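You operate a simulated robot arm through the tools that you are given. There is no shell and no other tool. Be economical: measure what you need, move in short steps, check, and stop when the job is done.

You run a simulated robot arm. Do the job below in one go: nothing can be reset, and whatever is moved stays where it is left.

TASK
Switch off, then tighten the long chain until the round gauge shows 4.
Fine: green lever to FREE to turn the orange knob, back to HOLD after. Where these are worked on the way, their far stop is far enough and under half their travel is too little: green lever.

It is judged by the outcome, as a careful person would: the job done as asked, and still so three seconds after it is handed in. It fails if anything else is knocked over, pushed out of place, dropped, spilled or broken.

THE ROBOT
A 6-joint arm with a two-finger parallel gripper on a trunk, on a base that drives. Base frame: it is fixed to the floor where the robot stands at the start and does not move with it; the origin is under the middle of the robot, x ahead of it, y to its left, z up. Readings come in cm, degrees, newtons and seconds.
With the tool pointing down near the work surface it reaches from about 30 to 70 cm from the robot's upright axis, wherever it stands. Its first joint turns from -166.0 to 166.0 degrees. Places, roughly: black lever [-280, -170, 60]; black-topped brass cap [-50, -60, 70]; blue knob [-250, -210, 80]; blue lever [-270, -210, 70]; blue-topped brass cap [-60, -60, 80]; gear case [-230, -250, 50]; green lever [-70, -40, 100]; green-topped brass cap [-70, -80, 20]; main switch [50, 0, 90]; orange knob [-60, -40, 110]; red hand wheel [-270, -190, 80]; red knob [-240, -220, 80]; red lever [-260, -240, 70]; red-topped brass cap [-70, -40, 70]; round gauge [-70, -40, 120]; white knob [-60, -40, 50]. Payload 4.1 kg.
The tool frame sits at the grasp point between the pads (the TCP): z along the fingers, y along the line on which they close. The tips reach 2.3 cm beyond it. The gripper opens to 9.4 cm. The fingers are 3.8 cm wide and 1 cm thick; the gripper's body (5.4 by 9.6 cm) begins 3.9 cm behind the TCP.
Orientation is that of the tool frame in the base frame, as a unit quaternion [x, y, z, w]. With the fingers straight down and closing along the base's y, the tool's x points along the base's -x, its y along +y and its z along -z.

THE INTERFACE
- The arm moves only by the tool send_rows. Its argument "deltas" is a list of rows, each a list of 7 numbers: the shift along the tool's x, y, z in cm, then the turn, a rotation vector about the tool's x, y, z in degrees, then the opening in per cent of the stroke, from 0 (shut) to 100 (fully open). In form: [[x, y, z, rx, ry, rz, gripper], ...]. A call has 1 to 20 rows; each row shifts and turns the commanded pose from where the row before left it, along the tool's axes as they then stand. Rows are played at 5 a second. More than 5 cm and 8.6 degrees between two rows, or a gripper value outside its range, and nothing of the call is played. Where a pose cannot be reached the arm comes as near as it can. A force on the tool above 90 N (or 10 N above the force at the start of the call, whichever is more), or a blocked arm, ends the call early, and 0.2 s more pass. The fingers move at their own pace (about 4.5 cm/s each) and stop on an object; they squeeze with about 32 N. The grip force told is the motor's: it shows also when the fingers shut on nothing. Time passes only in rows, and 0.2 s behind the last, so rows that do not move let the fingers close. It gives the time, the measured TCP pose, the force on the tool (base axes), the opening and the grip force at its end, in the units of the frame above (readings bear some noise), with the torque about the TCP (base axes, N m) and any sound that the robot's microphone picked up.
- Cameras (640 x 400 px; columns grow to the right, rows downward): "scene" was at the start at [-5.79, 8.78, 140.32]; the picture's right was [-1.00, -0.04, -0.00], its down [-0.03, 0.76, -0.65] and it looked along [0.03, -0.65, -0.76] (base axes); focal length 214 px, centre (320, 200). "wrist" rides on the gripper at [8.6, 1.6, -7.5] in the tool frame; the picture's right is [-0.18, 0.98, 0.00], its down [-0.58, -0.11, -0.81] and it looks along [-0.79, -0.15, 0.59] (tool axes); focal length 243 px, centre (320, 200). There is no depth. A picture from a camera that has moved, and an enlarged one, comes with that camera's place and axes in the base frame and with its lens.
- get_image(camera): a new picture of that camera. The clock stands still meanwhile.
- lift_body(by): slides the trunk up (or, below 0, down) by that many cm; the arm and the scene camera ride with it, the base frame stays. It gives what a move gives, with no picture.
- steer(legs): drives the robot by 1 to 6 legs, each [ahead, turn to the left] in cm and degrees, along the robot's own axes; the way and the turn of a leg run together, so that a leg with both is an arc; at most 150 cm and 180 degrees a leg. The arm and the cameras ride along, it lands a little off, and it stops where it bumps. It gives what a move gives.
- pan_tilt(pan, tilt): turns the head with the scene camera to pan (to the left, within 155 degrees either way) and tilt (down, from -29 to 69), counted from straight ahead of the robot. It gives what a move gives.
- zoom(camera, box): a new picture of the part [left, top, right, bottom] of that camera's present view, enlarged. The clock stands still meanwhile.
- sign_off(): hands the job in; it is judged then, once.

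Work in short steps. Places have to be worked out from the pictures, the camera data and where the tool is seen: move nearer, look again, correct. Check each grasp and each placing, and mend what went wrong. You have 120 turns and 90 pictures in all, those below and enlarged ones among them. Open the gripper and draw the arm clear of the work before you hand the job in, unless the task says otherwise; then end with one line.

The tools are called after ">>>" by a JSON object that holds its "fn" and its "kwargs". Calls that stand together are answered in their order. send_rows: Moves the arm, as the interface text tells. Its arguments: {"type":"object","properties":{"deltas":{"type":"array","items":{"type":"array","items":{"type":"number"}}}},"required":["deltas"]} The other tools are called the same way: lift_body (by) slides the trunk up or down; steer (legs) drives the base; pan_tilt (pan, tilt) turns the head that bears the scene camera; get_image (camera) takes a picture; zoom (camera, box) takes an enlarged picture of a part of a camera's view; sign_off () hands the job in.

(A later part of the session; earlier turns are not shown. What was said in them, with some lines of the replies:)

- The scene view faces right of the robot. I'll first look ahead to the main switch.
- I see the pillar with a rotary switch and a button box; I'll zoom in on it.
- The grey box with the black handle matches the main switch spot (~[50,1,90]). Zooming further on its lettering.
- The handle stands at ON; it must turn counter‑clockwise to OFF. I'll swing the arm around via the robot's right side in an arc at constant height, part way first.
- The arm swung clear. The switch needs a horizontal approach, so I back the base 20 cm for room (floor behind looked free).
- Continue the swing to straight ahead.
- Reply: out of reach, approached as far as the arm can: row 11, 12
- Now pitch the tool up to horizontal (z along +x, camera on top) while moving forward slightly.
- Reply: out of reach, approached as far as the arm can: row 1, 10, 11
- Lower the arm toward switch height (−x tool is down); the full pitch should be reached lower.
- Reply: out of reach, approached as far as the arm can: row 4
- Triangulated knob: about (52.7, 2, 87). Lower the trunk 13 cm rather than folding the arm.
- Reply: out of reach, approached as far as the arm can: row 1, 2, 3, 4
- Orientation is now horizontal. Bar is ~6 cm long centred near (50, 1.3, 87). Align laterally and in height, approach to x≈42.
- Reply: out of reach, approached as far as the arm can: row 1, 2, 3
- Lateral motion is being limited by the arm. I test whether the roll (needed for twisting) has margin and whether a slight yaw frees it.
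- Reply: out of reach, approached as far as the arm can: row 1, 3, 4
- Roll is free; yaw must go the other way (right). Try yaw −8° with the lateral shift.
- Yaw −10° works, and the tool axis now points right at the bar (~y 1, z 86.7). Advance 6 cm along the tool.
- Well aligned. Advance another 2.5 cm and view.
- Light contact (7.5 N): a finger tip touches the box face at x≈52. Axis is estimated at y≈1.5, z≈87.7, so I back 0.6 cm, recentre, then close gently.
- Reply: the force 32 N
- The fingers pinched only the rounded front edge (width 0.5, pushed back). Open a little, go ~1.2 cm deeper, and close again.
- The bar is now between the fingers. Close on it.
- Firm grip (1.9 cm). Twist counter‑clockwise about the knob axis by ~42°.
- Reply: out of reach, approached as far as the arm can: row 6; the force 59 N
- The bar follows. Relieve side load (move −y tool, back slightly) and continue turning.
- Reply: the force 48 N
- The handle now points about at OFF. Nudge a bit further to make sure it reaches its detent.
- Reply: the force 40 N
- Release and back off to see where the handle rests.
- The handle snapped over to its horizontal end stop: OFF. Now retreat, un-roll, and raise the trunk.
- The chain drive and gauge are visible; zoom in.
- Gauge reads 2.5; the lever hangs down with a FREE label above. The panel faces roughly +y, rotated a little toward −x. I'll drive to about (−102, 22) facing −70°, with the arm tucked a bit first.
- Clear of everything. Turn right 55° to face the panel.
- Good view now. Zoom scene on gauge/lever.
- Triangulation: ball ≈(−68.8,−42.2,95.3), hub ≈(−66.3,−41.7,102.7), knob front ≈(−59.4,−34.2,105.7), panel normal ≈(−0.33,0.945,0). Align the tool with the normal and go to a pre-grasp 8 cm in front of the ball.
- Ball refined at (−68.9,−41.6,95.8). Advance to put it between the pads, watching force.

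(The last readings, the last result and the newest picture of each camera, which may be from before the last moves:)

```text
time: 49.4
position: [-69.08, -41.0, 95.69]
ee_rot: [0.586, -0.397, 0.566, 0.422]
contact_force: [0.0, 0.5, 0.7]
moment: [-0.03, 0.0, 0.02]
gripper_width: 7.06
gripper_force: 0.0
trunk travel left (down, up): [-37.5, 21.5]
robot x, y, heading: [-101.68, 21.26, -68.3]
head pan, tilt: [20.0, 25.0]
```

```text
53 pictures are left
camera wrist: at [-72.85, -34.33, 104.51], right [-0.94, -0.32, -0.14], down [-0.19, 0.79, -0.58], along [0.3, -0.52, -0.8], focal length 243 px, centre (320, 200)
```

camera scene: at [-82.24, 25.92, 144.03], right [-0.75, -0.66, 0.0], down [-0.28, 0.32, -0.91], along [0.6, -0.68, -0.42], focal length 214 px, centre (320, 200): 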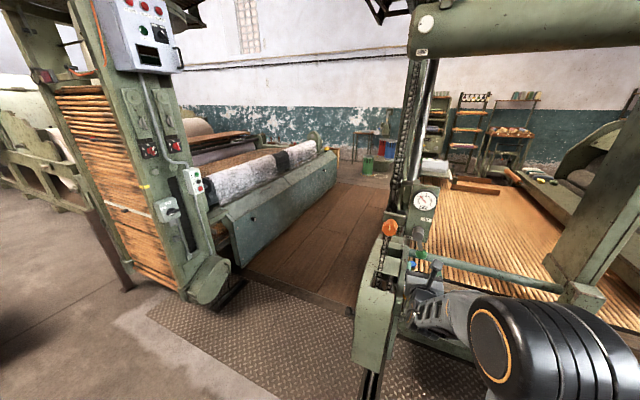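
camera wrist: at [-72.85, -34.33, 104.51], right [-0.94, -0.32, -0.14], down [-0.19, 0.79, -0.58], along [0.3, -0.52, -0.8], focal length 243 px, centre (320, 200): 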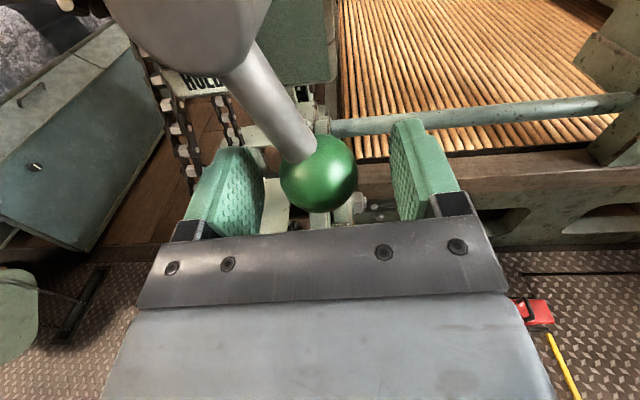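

The ball sits at the TCP. Close.

>>> {"fn": "send_rows", "kwargs": {"deltas": [[0, 0, 0.3, 0, 0, 0, 40], [0, 0, 0, 0, 0, 0, 20], [0, 0, 0, 0, 0, 0, 20], [0, 0, 0, 0, 0, 0, 20]]}}

```text
time: 50.4
position: [-69.08, -41.36, 95.66]
ee_rot: [0.587, -0.397, 0.565, 0.423]
contact_force: [0.0, 0.6, -1.0]
moment: [0.01, 0.07, 0.02]
gripper_width: 3.73
gripper_force: 45.3
trunk travel left (down, up): [-37.5, 21.5]
robot x, y, heading: [-101.04, 21.35, -68.3]
head pan, tilt: [20.0, 25.0]
```

Gripped (3.7 cm). Swing it counter‑clockwise (to the right and up) about the hub, first two small steps to feel the direction.

>>> {"fn": "send_rows", "kwargs": {"deltas": [[0.43, 0.95, 0, 0, 0, -8, 20], [0.43, 0.95, 0, 0, 0, -8, 20]]}}

```text
time: 51.0
position: [-70.66, -41.79, 96.57]
ee_rot: [0.636, -0.319, 0.494, 0.499]
contact_force: [-19.2, 1.6, -17.8]
moment: [-0.44, -0.4, 0.17]
gripper_width: 3.74
gripper_force: 45.3
out of reach, approached as far as the arm can: row 2
trunk travel left (down, up): [-37.5, 21.5]
robot x, y, heading: [-101.3, 21.38, -68.3]
head pan, tilt: [20.0, 25.0]
```

It moves; small outward load, so I widen the arc slightly and continue.

>>> {"fn": "send_rows", "kwargs": {"deltas": [[0.1, 1.1, 0, 0, 0, -8, 20], [0.4, 1.0, 0, 0, 0, -8, 20], [0.4, 1.0, 0, 0, 0, -8, 20]]}}

>>> {"fn": "get_image", "kwargs": {"camera": "wrist"}}

>>> {"fn": "zoom", "kwargs": {"camera": "scene", "box": [370, 175, 470, 300]}}

```text
time: 51.8
position: [-71.1, -42.15, 99.5]
ee_rot: [0.688, -0.177, 0.382, 0.592]
contact_force: [-24.2, -3.8, -21.4]
moment: [0.06, 0.08, -0.17]
gripper_width: 3.75
gripper_force: 44.5
out of reach, approached as far as the arm can: row 1, 2, 3
trunk travel left (down, up): [-37.5, 21.5]
robot x, y, heading: [-101.58, 21.05, -68.4]
head pan, tilt: [20.0, 25.0]
```

```text
52 pictures are left
camera wrist: at [-69.16, -33.61, 107.05], right [-0.8, -0.27, 0.53], down [-0.55, 0.67, -0.49], along [-0.22, -0.69, -0.69], focal length 243 px, centre (320, 200)
```

wrist: 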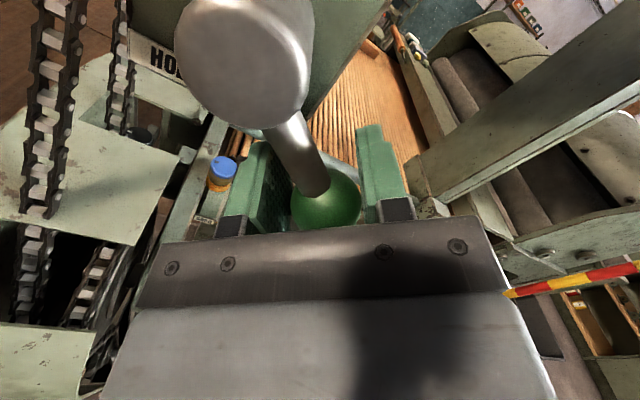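

```text
3.20 times, centred on (420, 238) of scene
camera zoom: at [-82.48, 25.63, 144.08], right [-0.75, -0.66, 0.0], down [-0.28, 0.32, -0.91], along [0.6, -0.68, -0.42], focal length 686 px, centre (0, 80)
```

zoom: 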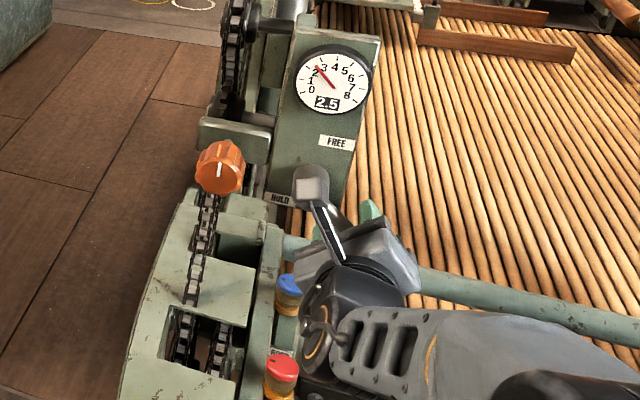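

The arm hits its yaw limit when going right. Since a ball can pivot in the grip, I yaw the tool right ~12° and recentre outward on the ball.

>>> {"fn": "send_rows", "kwargs": {"deltas": [[-0.7, 0, 0, -4.4, -4.1, 0, 20], [-0.7, 0, 0, -4.4, -4.1, 0, 20], [0, 0, 0, 0, 0, 0, 20]]}}

>>> {"fn": "get_image", "kwargs": {"camera": "wrist"}}

```text
time: 52.6
position: [-71.27, -42.08, 99.03]
ee_rot: [0.663, -0.241, 0.324, 0.631]
contact_force: [27.5, -1.1, 20.7]
moment: [-0.16, -0.16, 0.18]
gripper_width: 3.71
gripper_force: 44.9
trunk travel left (down, up): [-37.5, 21.5]
robot x, y, heading: [-101.44, 20.89, -68.1]
head pan, tilt: [20.0, 25.0]
```

```text
50 pictures are left
camera wrist: at [-67.78, -33.99, 106.46], right [-0.84, -0.1, 0.53], down [-0.41, 0.76, -0.5], along [-0.35, -0.64, -0.68], focal length 243 px, centre (320, 200)
```

wrist: 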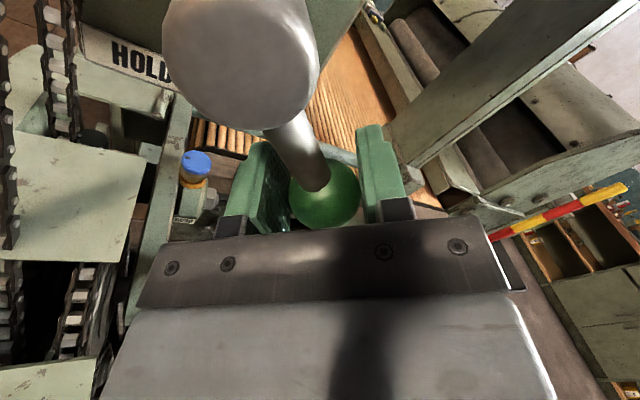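

The ball is ~1.5 cm outboard of the pads' centre. Open, recentre, and regrip.

>>> {"fn": "send_rows", "kwargs": {"deltas": [[0, 0, 0, 0, 0, 0, 65], [0, 0, 0, 0, 0, 0, 65], [-0.8, 0, 0, 0, 0, 0, 65]]}}

>>> {"fn": "get_image", "kwargs": {"camera": "wrist"}}

```text
time: 53.4
position: [-72.19, -42.29, 97.92]
ee_rot: [0.666, -0.243, 0.322, 0.628]
contact_force: [0.0, -0.8, -0.4]
moment: [0.02, 0.0, 0.02]
gripper_width: 6.09
gripper_force: 0.0
trunk travel left (down, up): [-37.5, 21.5]
robot x, y, heading: [-101.51, 21.03, -68.6]
head pan, tilt: [20.0, 25.0]
```

```text
49 pictures are left
camera wrist: at [-68.69, -34.29, 105.52], right [-0.84, -0.11, 0.53], down [-0.41, 0.76, -0.5], along [-0.35, -0.64, -0.69], focal length 243 px, centre (320, 200)
```

wrist: 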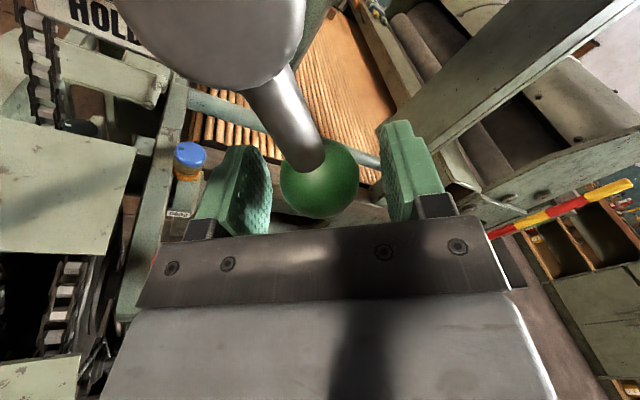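

Centred. Regrip and continue the arc 40°, holding this tool yaw.

>>> {"fn": "send_rows", "kwargs": {"deltas": [[0, 0, 0, 0, 0, 0, 20], [0, 0, 0, 0, 0, 0, 20], [0, 0, 0, 0, 0, 0, 20], [0.22, 1.01, 0.13, 0, 0, -8, 20], [0.22, 1.01, 0.1, 0, 0, -8, 20], [0.22, 1.01, 0.07, 0, 0, -8, 20], [0.22, 1.01, 0.04, 0, 0, -8, 20], [0.22, 1.01, 0.01, 0, 0, -8, 20]]}}

>>> {"fn": "get_image", "kwargs": {"camera": "wrist"}}

>>> {"fn": "zoom", "kwargs": {"camera": "scene", "box": [370, 175, 470, 300]}}

```text
time: 55.2
position: [-74.1, -42.96, 102.91]
ee_rot: [0.708, -0.001, 0.086, 0.7]
contact_force: [-10.6, 11.3, -7.3]
moment: [-0.34, 0.4, 0.24]
gripper_width: 3.72
gripper_force: 45.5
trunk travel left (down, up): [-37.5, 21.5]
robot x, y, heading: [-101.71, 21.16, -68.6]
head pan, tilt: [20.0, 25.0]
```

```text
48 pictures are left
camera wrist: at [-66.75, -34.48, 105.51], right [-0.3, -0.04, 0.95], down [-0.66, 0.73, -0.18], along [-0.69, -0.68, -0.25], focal length 243 px, centre (320, 200)
```

wrist: 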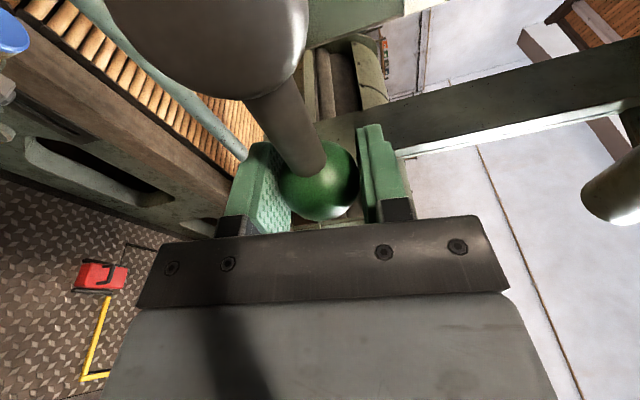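

```text
3.20 times, centred on (420, 238) of scene
camera zoom: at [-82.38, 26.02, 144.04], right [-0.75, -0.66, 0.0], down [-0.28, 0.32, -0.91], along [0.6, -0.68, -0.42], focal length 686 px, centre (0, 80)
```

zoom: 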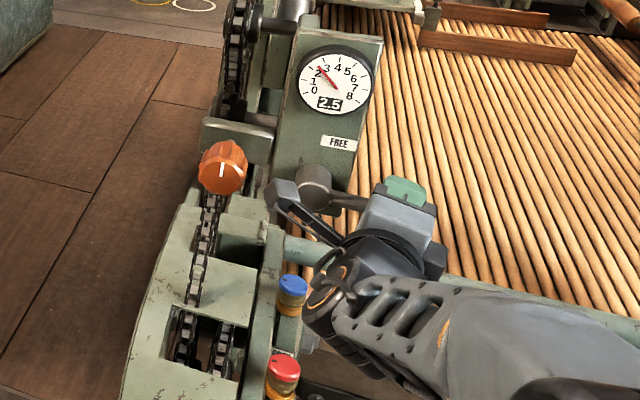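

Lever is horizontal-right, no stop yet. Continue 24°.

>>> {"fn": "send_rows", "kwargs": {"deltas": [[0.22, 1.01, -0.02, 0, 0, -8, 20], [0.22, 1.01, -0.05, 0, 0, -8, 20], [0.22, 1.01, -0.08, 0, 0, -8, 20]]}}

>>> {"fn": "zoom", "kwargs": {"camera": "scene", "box": [370, 175, 470, 300]}}

```text
time: 56.0
position: [-73.4, -43.01, 103.94]
ee_rot: [0.705, 0.152, -0.062, 0.69]
contact_force: [-7.3, 7.2, -61.4]
moment: [-0.1, -0.53, -0.79]
gripper_width: 4.57
gripper_force: 30.0
trunk travel left (down, up): [-37.5, 21.5]
robot x, y, heading: [-101.41, 21.44, -68.3]
head pan, tilt: [20.0, 25.0]
```

```text
3.20 times, centred on (420, 238) of scene
camera zoom: at [-82.12, 25.42, 143.95], right [-0.75, -0.66, 0.0], down [-0.28, 0.32, -0.9], along [0.6, -0.68, -0.43], focal length 686 px, centre (0, 80)
```

zoom: 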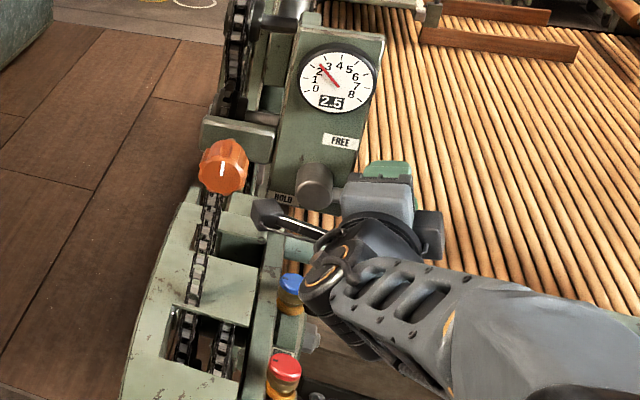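

Resistance of 61 N: the far stop (FREE) is reached. Release and back off straight.

>>> {"fn": "send_rows", "kwargs": {"deltas": [[-0.1, -0.6, 0, 0, 0, 0, 40], [0, 0, 0, 0, 0, 0, 75], [0, 0, 0, 0, 0, 0, 75], [0, 0, -3, 0, 0, 0, 75], [0, 0, -4, 0, 0, 0, 75], [0, 0, -4, 0, 0, 0, 75]]}}

>>> {"fn": "zoom", "kwargs": {"camera": "scene", "box": [370, 175, 470, 300]}}

```text
time: 57.4
position: [-74.68, -31.59, 105.41]
ee_rot: [0.693, 0.146, -0.059, 0.703]
contact_force: [0.2, -1.1, -0.8]
moment: [-0.03, -0.01, 0.01]
gripper_width: 7.04
gripper_force: 0.0
trunk travel left (down, up): [-37.5, 21.5]
robot x, y, heading: [-102.01, 21.31, -68.3]
head pan, tilt: [20.0, 25.0]
```

```text
3.20 times, centred on (420, 238) of scene
camera zoom: at [-82.28, 25.93, 144.04], right [-0.75, -0.67, 0.0], down [-0.28, 0.32, -0.91], along [0.6, -0.68, -0.42], focal length 686 px, centre (0, 80)
```

zoom: 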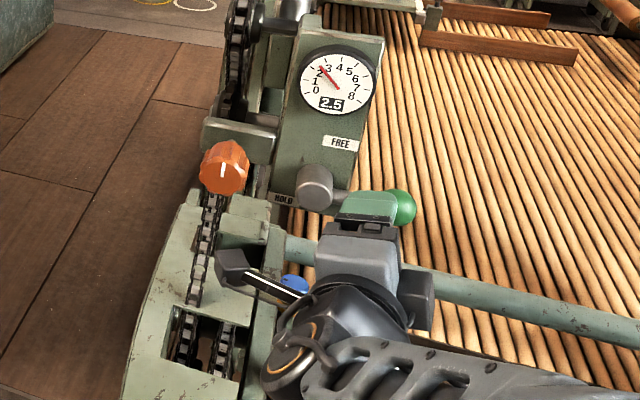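

FREE is set (lever 90° right at its stop). Now move to the front of the orange knob, yaw back to the panel normal, gripper fully open.

>>> {"fn": "send_rows", "kwargs": {"deltas": [[0, 0, -1, -1.7, 5.75, 0, 100], [0, 0, 0, -1.7, 5.75, 0, 100], [3.2, 1.05, 0, 0, 0, 0, 100], [3.2, 1.05, 0, 0, 0, 0, 100], [3.2, 1.05, 0, 0, 0, 0, 100], [3.2, 1.05, 1, 0, 0, 0, 100]]}}

>>> {"fn": "get_image", "kwargs": {"camera": "wrist"}}

>>> {"fn": "zoom", "kwargs": {"camera": "scene", "box": [350, 175, 450, 300]}}

```text
time: 58.8
position: [-62.04, -27.07, 105.65]
ee_rot: [0.675, 0.216, 0.014, 0.705]
contact_force: [0.1, 0.5, 0.2]
moment: [-0.01, -0.02, -0.01]
gripper_width: 9.4
gripper_force: 0.2
trunk travel left (down, up): [-37.5, 21.5]
robot x, y, heading: [-101.48, 21.18, -68.2]
head pan, tilt: [20.0, 25.0]
```

```text
44 pictures are left
camera wrist: at [-56.38, -17.1, 104.85], right [0.1, 0.03, 0.99], down [-0.82, 0.57, 0.07], along [-0.57, -0.82, 0.08], focal length 243 px, centre (320, 200)
```

wrist: 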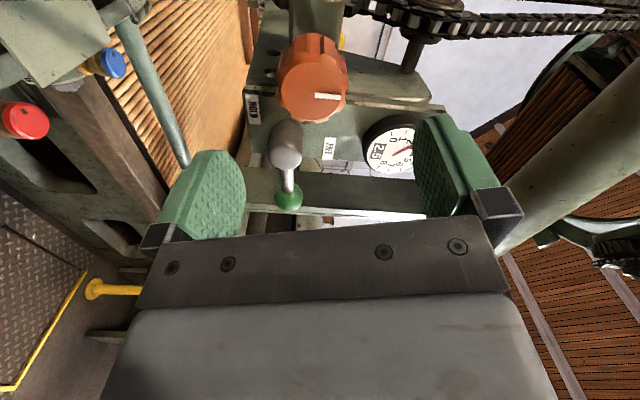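

```text
3.20 times, centred on (400, 238) of scene
camera zoom: at [-82.27, 25.94, 144.03], right [-0.75, -0.66, 0.0], down [-0.28, 0.32, -0.91], along [0.6, -0.68, -0.42], focal length 686 px, centre (64, 80)
```

zoom: 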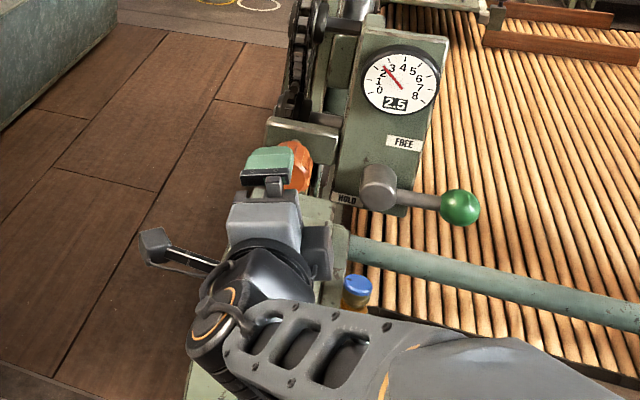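

Knob front refined to (−59.7,−35.0,105.2). Centre and advance over the knob.

>>> {"fn": "send_rows", "kwargs": {"deltas": [[-0.25, -0.55, 2, 0, 0, 0, 100], [0, 0, 3, 0, 0, 0, 100], [0, 0, 2.5, 0, 0, 0, 100], [0, 0, 1.3, 0, 0, 0, 100]]}}

>>> {"fn": "get_image", "kwargs": {"camera": "wrist"}}

```text
time: 59.8
position: [-59.14, -35.82, 105.19]
ee_rot: [0.675, 0.217, 0.014, 0.705]
contact_force: [0.4, -0.2, -0.2]
moment: [0.01, 0.01, 0.02]
gripper_width: 9.4
gripper_force: 0.0
trunk travel left (down, up): [-37.5, 21.5]
robot x, y, heading: [-101.23, 21.28, -68.1]
head pan, tilt: [20.0, 25.0]
```

```text
42 pictures are left
camera wrist: at [-53.58, -25.79, 104.32], right [0.1, 0.03, 0.99], down [-0.82, 0.57, 0.07], along [-0.57, -0.82, 0.08], focal length 243 px, centre (320, 200)
```

wrist: 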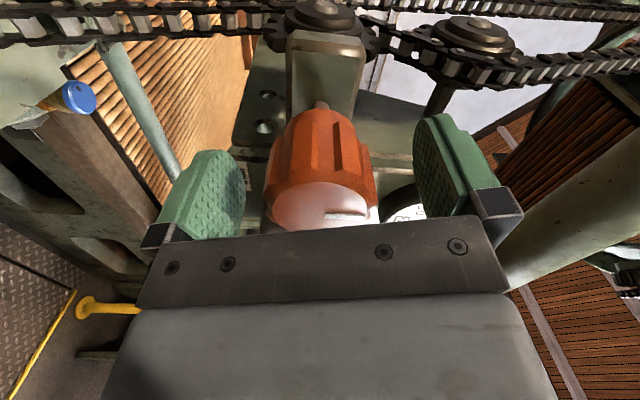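

Knob is well between the fingers. Close and test a clockwise turn of 24° about the tool axis.

>>> {"fn": "send_rows", "kwargs": {"deltas": [[0, 0, 0, 0, 0, 0, 50], [0, 0, 0, 0, 0, 0, 30], [0, 0, 0, 0, 0, 0, 30], [0, 0, 0, 0, 0, 0, 30]]}}

>>> {"fn": "send_rows", "kwargs": {"deltas": [[0, 0, 0, 0, 0, 8, 30], [0, 0, 0, 0, 0, 8, 30], [0, 0, 0, 0, 0, 8, 30]]}}

>>> {"fn": "zoom", "kwargs": {"camera": "scene", "box": [350, 175, 450, 300]}}

```text
time: 60.8
position: [-59.22, -35.74, 105.25]
ee_rot: [0.674, 0.217, 0.015, 0.705]
contact_force: [1.8, -1.0, 3.8]
moment: [0.65, 0.18, -0.22]
gripper_width: 4.77
gripper_force: 44.9
trunk travel left (down, up): [-37.5, 21.5]
robot x, y, heading: [-101.5, 21.05, -68.4]
head pan, tilt: [20.0, 25.0]
```

```text
time: 61.6
position: [-59.2, -35.87, 104.97]
ee_rot: [0.705, 0.073, 0.162, 0.686]
contact_force: [2.2, 1.1, -1.3]
moment: [-1.82, -0.53, 0.6]
gripper_width: 4.79
gripper_force: 44.9
trunk travel left (down, up): [-37.5, 21.5]
robot x, y, heading: [-101.61, 21.49, -68.2]
head pan, tilt: [20.0, 25.0]
```

```text
3.20 times, centred on (400, 238) of scene
camera zoom: at [-82.23, 25.96, 144.03], right [-0.75, -0.67, 0.0], down [-0.28, 0.32, -0.91], along [0.6, -0.68, -0.42], focal length 686 px, centre (64, 80)
```

zoom: 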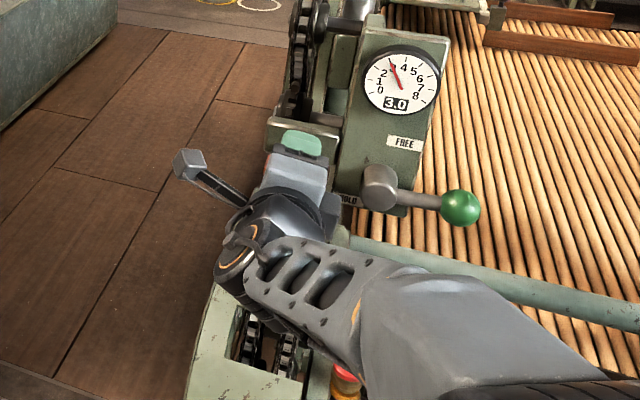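

Clockwise tightens: 24° → 3.0. Turn 44° more and check.

>>> {"fn": "send_rows", "kwargs": {"deltas": [[0, 0, 0, 0, 0, 8, 30], [0, 0, 0, 0, 0, 8, 30], [0, 0, 0, 0, 0, 8, 30], [0, 0, 0, 0, 0, 8, 30], [0, 0, 0, 0, 0, 8, 30], [0, 0, 0, 0, 0, 4, 30]]}}

>>> {"fn": "zoom", "kwargs": {"camera": "scene", "box": [390, 180, 450, 225]}}

```text
time: 63.0
position: [-59.05, -35.8, 104.71]
ee_rot: [0.683, -0.196, 0.406, 0.575]
contact_force: [9.6, 11.6, -19.9]
moment: [-1.84, -0.47, -0.39]
gripper_width: 4.84
gripper_force: 44.9
trunk travel left (down, up): [-37.5, 21.5]
robot x, y, heading: [-101.34, 21.26, -68.4]
head pan, tilt: [20.0, 25.0]
```

```text
8.89 times, centred on (420, 202) of scene
camera zoom: at [-82.01, 25.99, 143.97], right [-0.75, -0.67, 0.0], down [-0.28, 0.32, -0.91], along [0.6, -0.68, -0.42], focal length 1906 px, centre (-569, 178)
```

zoom: 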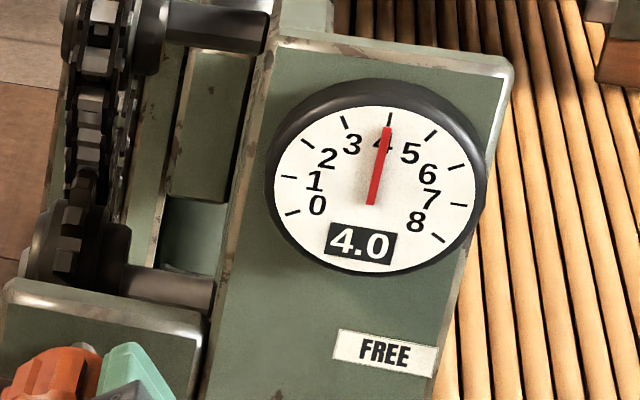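

4.0. Release the knob gently and back off, then recheck.

>>> {"fn": "send_rows", "kwargs": {"deltas": [[0, 0, 0, 0, 0, 0, 60], [0, 0, 0, 0, 0, 0, 100], [0, 0, 0, 0, 0, 0, 100], [0, 0, -4, 0, 0, 0, 100], [0, 0, -4, 0, 0, 0, 100]]}}

>>> {"fn": "zoom", "kwargs": {"camera": "scene", "box": [370, 180, 450, 260]}}

>>> {"fn": "get_image", "kwargs": {"camera": "wrist"}}

```text
time: 64.2
position: [-62.27, -27.99, 105.47]
ee_rot: [0.681, -0.196, 0.406, 0.577]
contact_force: [0.6, -0.7, -0.6]
moment: [-0.05, -0.01, 0.01]
gripper_width: 9.4
gripper_force: 0.0
trunk travel left (down, up): [-37.5, 21.5]
robot x, y, heading: [-101.29, 21.26, -68.3]
head pan, tilt: [20.0, 25.0]
```

```text
5.00 times, centred on (410, 220) of scene
camera zoom: at [-82.26, 25.94, 144.03], right [-0.75, -0.67, 0.0], down [-0.28, 0.32, -0.91], along [0.6, -0.68, -0.42], focal length 1072 px, centre (-130, 100)
```

zoom: 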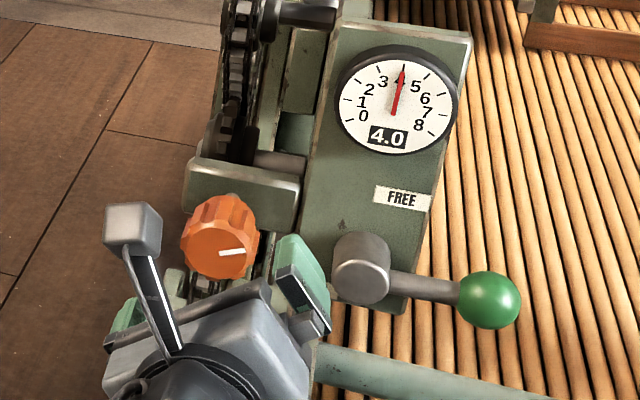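

```text
38 pictures are left
camera wrist: at [-60.93, -19.62, 113.32], right [-0.83, -0.29, 0.47], down [-0.53, 0.67, -0.52], along [-0.17, -0.68, -0.71], focal length 243 px, centre (320, 200)
```

wrist: 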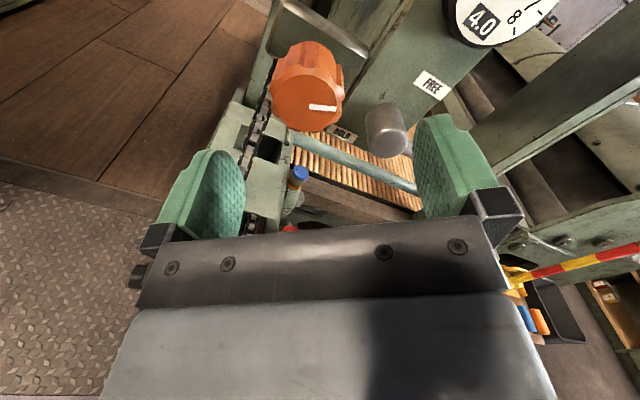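

The gauge holds 4.0. To put the lever back I'll push it down with closed fingers from above: move to a point in front of and above the lever, yawed right 12°, fingers shut.

>>> {"fn": "send_rows", "kwargs": {"deltas": [[0, 0, 0, -4.7, -3.75, 0, 40], [0, 0, 0, -4.7, -3.75, 0, 0], [-2.15, 3.58, 1.6, 0, 0, 0, 0], [-2.15, 3.58, 1.6, 0, 0, 0, 0], [-2.15, 3.58, 1.6, 0, 0, 0, 0], [0, 0, 0, 0, 0, 0, 0]]}}

>>> {"fn": "get_image", "kwargs": {"camera": "wrist"}}

>>> {"fn": "zoom", "kwargs": {"camera": "scene", "box": [370, 180, 470, 280]}}

```text
time: 65.6
position: [-73.52, -34.58, 106.87]
ee_rot: [0.657, -0.266, 0.344, 0.616]
contact_force: [1.1, 0.4, 0.4]
moment: [0.0, -0.01, 0.03]
gripper_width: 0.0
gripper_force: 32.0
trunk travel left (down, up): [-37.5, 21.5]
robot x, y, heading: [-101.63, 21.34, -68.2]
head pan, tilt: [20.0, 25.0]
```

```text
37 pictures are left
camera wrist: at [-70.49, -26.71, 114.8], right [-0.87, -0.11, 0.47], down [-0.38, 0.77, -0.52], along [-0.31, -0.63, -0.71], focal length 243 px, centre (320, 200)
```

wrist: 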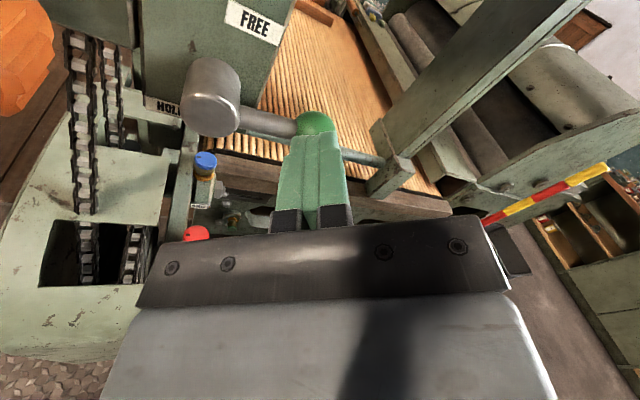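

```text
4.00 times, centred on (420, 230) of scene
camera zoom: at [-82.29, 25.92, 144.04], right [-0.75, -0.66, 0.0], down [-0.28, 0.32, -0.91], along [0.6, -0.68, -0.42], focal length 858 px, centre (-80, 80)
```

zoom: 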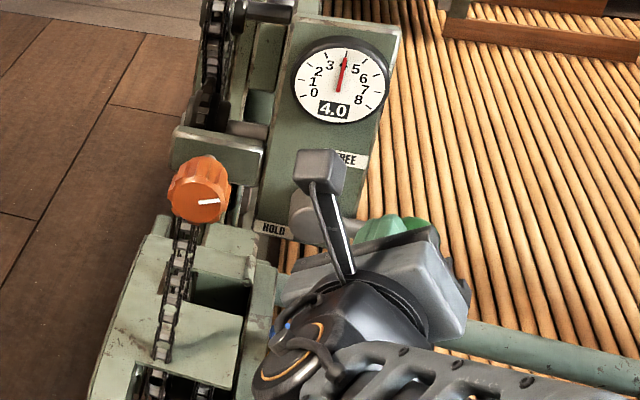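

Shift left 1.5 and up 1.1 to be above the arm, then advance 8.8 cm over the lever.

>>> {"fn": "send_rows", "kwargs": {"deltas": [[1.8, -0.48, 0, 0, 0, 0, 0], [0, 0, 3, 0, 0, 0, 0], [0, 0, 3, 0, 0, 0, 0], [0, 0, 2.8, 0, 0, 0, 0]]}}

>>> {"fn": "get_image", "kwargs": {"camera": "wrist"}}

```text
time: 66.6
position: [-71.29, -42.7, 107.79]
ee_rot: [0.658, -0.266, 0.344, 0.615]
contact_force: [-9.8, 27.9, -6.2]
moment: [-0.08, 0.06, 0.38]
gripper_width: 0.0
gripper_force: 31.8
trunk travel left (down, up): [-37.5, 21.5]
robot x, y, heading: [-101.37, 21.23, -68.5]
head pan, tilt: [20.0, 25.0]
```

```text
35 pictures are left
camera wrist: at [-68.18, -34.64, 115.71], right [-0.87, -0.11, 0.47], down [-0.38, 0.77, -0.52], along [-0.31, -0.63, -0.71], focal length 243 px, centre (320, 200)
```

wrist: 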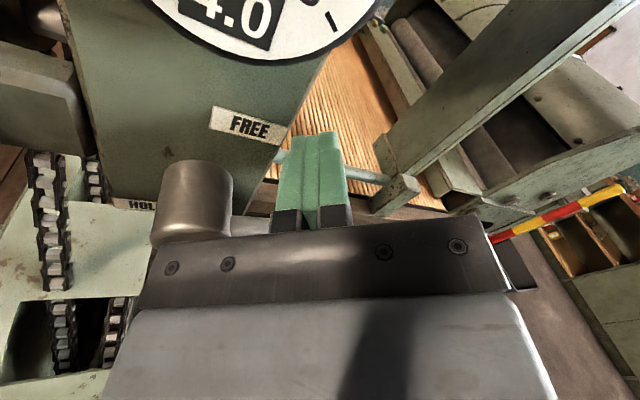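

Tip touched the plate (28 N); back off 0.9 cm, then push straight down on the lever.

>>> {"fn": "send_rows", "kwargs": {"deltas": [[0, 0, -0.9, 0, 0, 0, 0], [-0.9, -0.5, 0, 0, 0, 0, 0], [-0.9, -0.5, 0, 0, 0, 0, 0], [-0.9, -0.5, 0, 0, 0, 0, 0], [-0.9, -0.5, 0, 0, 0, 0, 0]]}}

>>> {"fn": "zoom", "kwargs": {"camera": "scene", "box": [370, 180, 470, 280]}}

```text
time: 67.8
position: [-71.81, -42.2, 103.81]
ee_rot: [0.657, -0.265, 0.344, 0.616]
contact_force: [6.0, 0.2, 3.0]
moment: [-0.01, -0.14, 0.0]
gripper_width: 0.01
gripper_force: 31.8
trunk travel left (down, up): [-37.5, 21.5]
robot x, y, heading: [-101.59, 21.36, -68.3]
head pan, tilt: [20.0, 25.0]
```

```text
4.00 times, centred on (420, 230) of scene
camera zoom: at [-82.2, 25.98, 144.03], right [-0.75, -0.67, 0.0], down [-0.28, 0.32, -0.91], along [0.6, -0.68, -0.42], focal length 858 px, centre (-80, 80)
```

zoom: 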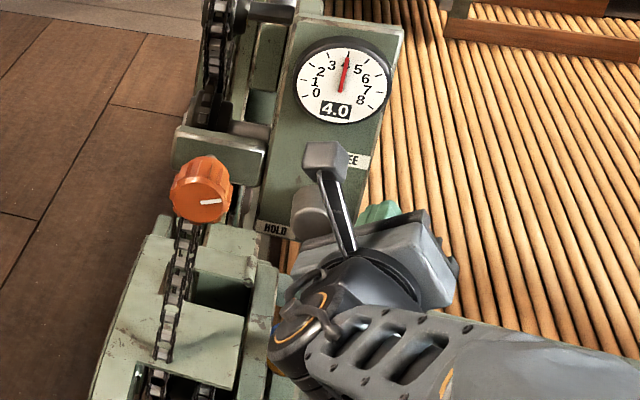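

Lever is moving with little force. Continue down 5 cm.

>>> {"fn": "send_rows", "kwargs": {"deltas": [[-0.85, -0.5, 0, 0, 0, 0, 0], [-0.8, -0.6, 0, 0, 0, 0, 0], [-0.8, -0.65, 0, 0, 0, 0, 0], [-0.8, -0.7, 0, 0, 0, 0, 0], [-0.7, -0.8, 0, 0, 0, 0, 0]]}}

>>> {"fn": "zoom", "kwargs": {"camera": "scene", "box": [370, 180, 470, 280]}}

>>> {"fn": "get_image", "kwargs": {"camera": "wrist"}}

```text
time: 69.0
position: [-71.79, -42.3, 98.68]
ee_rot: [0.656, -0.267, 0.343, 0.616]
contact_force: [0.2, 1.2, -0.6]
moment: [-0.01, 0.02, 0.01]
gripper_width: 0.0
gripper_force: 32.1
trunk travel left (down, up): [-37.5, 21.5]
robot x, y, heading: [-101.46, 21.0, -68.3]
head pan, tilt: [20.0, 25.0]
```

```text
4.00 times, centred on (420, 230) of scene
camera zoom: at [-82.26, 25.93, 144.03], right [-0.75, -0.66, 0.0], down [-0.28, 0.32, -0.91], along [0.6, -0.68, -0.42], focal length 858 px, centre (-80, 80)
```

zoom: 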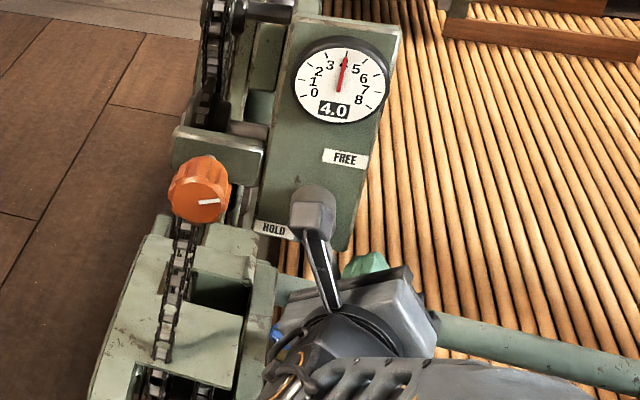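

```text
32 pictures are left
camera wrist: at [-68.86, -34.27, 106.51], right [-0.88, -0.11, 0.47], down [-0.38, 0.77, -0.52], along [-0.31, -0.63, -0.71], focal length 243 px, centre (320, 200)
```

wrist: 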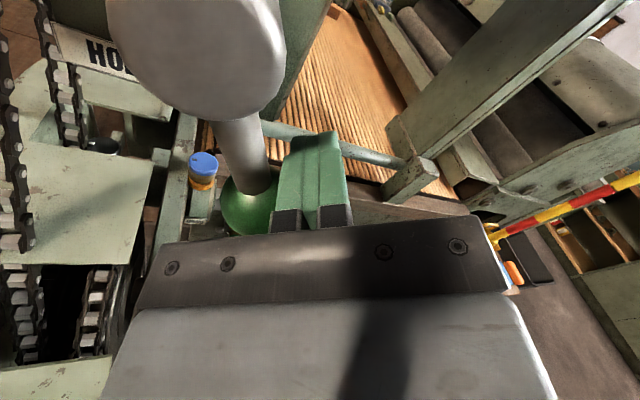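

The lever has snapped down, left of the fingers. Push left gently to make sure it's against the HOLD stop.

>>> {"fn": "send_rows", "kwargs": {"deltas": [[0.31, -0.39, 0, 0, 0, 0, 0], [0.31, -0.39, 0, 0, 0, 0, 0], [0.31, -0.39, 0, 0, 0, 0, 0]]}}

```text
time: 69.8
position: [-70.75, -42.23, 98.65]
ee_rot: [0.656, -0.269, 0.342, 0.617]
contact_force: [-14.6, 0.5, -1.4]
moment: [-0.03, -0.07, 0.18]
gripper_width: 0.01
gripper_force: 31.5
trunk travel left (down, up): [-37.5, 21.5]
robot x, y, heading: [-101.74, 21.16, -68.5]
head pan, tilt: [20.0, 25.0]
```

Firm resistance: at the stop. Back off right, retract, and check everything.

>>> {"fn": "send_rows", "kwargs": {"deltas": [[-0.6, 0.8, 0, 0, 0, 0, 0], [0, 0, -4, 0, 0, 0, 0], [0, 0, -4, 0, 0, 0, 0], [0, 0, -4, 0, 0, 0, 40], [0, 0, -3, 0, 0, 0, 60], [-2, 3, 0, 0, 0, 0, 60], [-2, 3, 0, 0, 0, 0, 60]]}}

>>> {"fn": "zoom", "kwargs": {"camera": "scene", "box": [370, 180, 450, 260]}}

>>> {"fn": "pan_tilt", "kwargs": {"pan": 65, "tilt": 20}}

>>> {"fn": "get_image", "kwargs": {"camera": "scene"}}

```text
time: 71.4
position: [-80.22, -28.35, 99.68]
ee_rot: [0.656, -0.267, 0.343, 0.617]
contact_force: [0.7, 0.4, -0.7]
moment: [0.01, -0.01, 0.0]
gripper_width: 5.62
gripper_force: 0.0
trunk travel left (down, up): [-37.5, 21.5]
robot x, y, heading: [-101.6, 21.21, -68.3]
head pan, tilt: [20.0, 25.0]
```

```text
5.00 times, centred on (410, 220) of scene
camera zoom: at [-82.26, 25.91, 144.04], right [-0.75, -0.66, 0.0], down [-0.28, 0.32, -0.91], along [0.6, -0.68, -0.42], focal length 1072 px, centre (-130, 100)
```

zoom: 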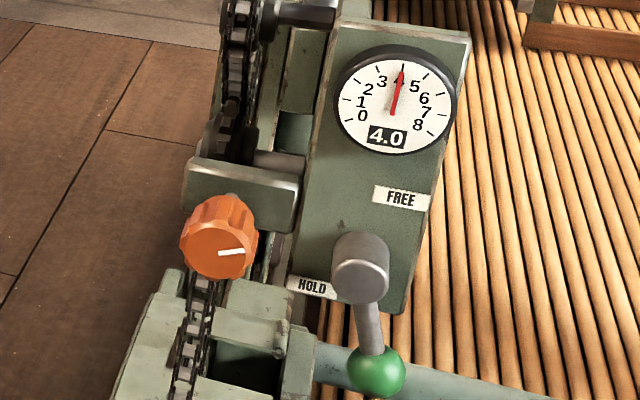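

```text
time: 72.5
position: [-80.25, -28.32, 99.66]
ee_rot: [0.656, -0.266, 0.342, 0.617]
contact_force: [-0.8, 0.2, 0.2]
moment: [-0.03, -0.01, -0.02]
gripper_width: 5.65
gripper_force: 0.0
trunk travel left (down, up): [-37.5, 21.5]
robot x, y, heading: [-101.59, 21.14, -68.5]
head pan, tilt: [65.0, 20.0]
```

```text
30 pictures are left
camera scene: at [-79.09, 32.26, 144.84], right [-0.06, -1.0, 0.0], down [-0.34, 0.02, -0.94], along [0.94, -0.06, -0.34], focal length 214 px, centre (320, 200)
```

scene: 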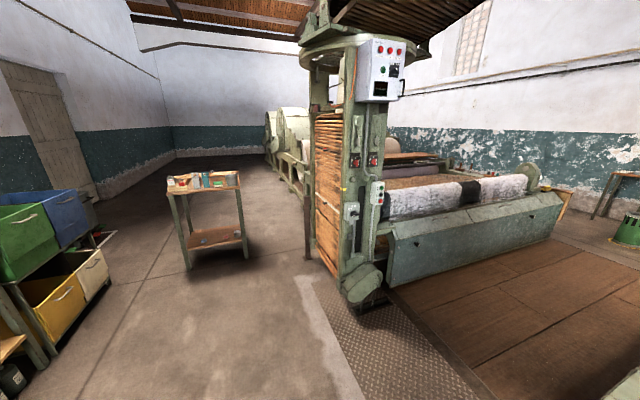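

Lever at HOLD, gauge 4.0. A final zoom on the main switch.

>>> {"fn": "zoom", "kwargs": {"camera": "scene", "box": [330, 190, 380, 230]}}

```text
10.00 times, centred on (355, 210) of scene
camera zoom: at [-79.09, 32.26, 144.84], right [-0.06, -1.0, 0.0], down [-0.34, 0.02, -0.94], along [0.94, -0.06, -0.34], focal length 2145 px, centre (-30, 100)
```

zoom: 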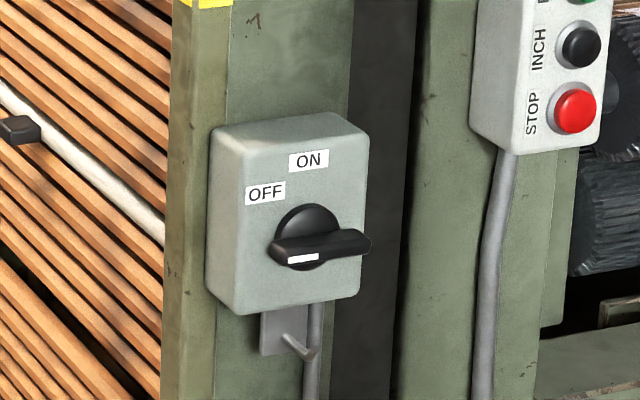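

The switch handle sits at the OFF end stop, the gauge shows 4.0, the lever is at HOLD, and the gripper is open and clear. Handing in.

>>> {"fn": "sign_off", "kwargs": {}}

```text
The job is handed in.
```

The main switch is off, the long chain is tightened so the round gauge reads 4.0, the green lever is back at HOLD, and the arm is clear with its gripper open.
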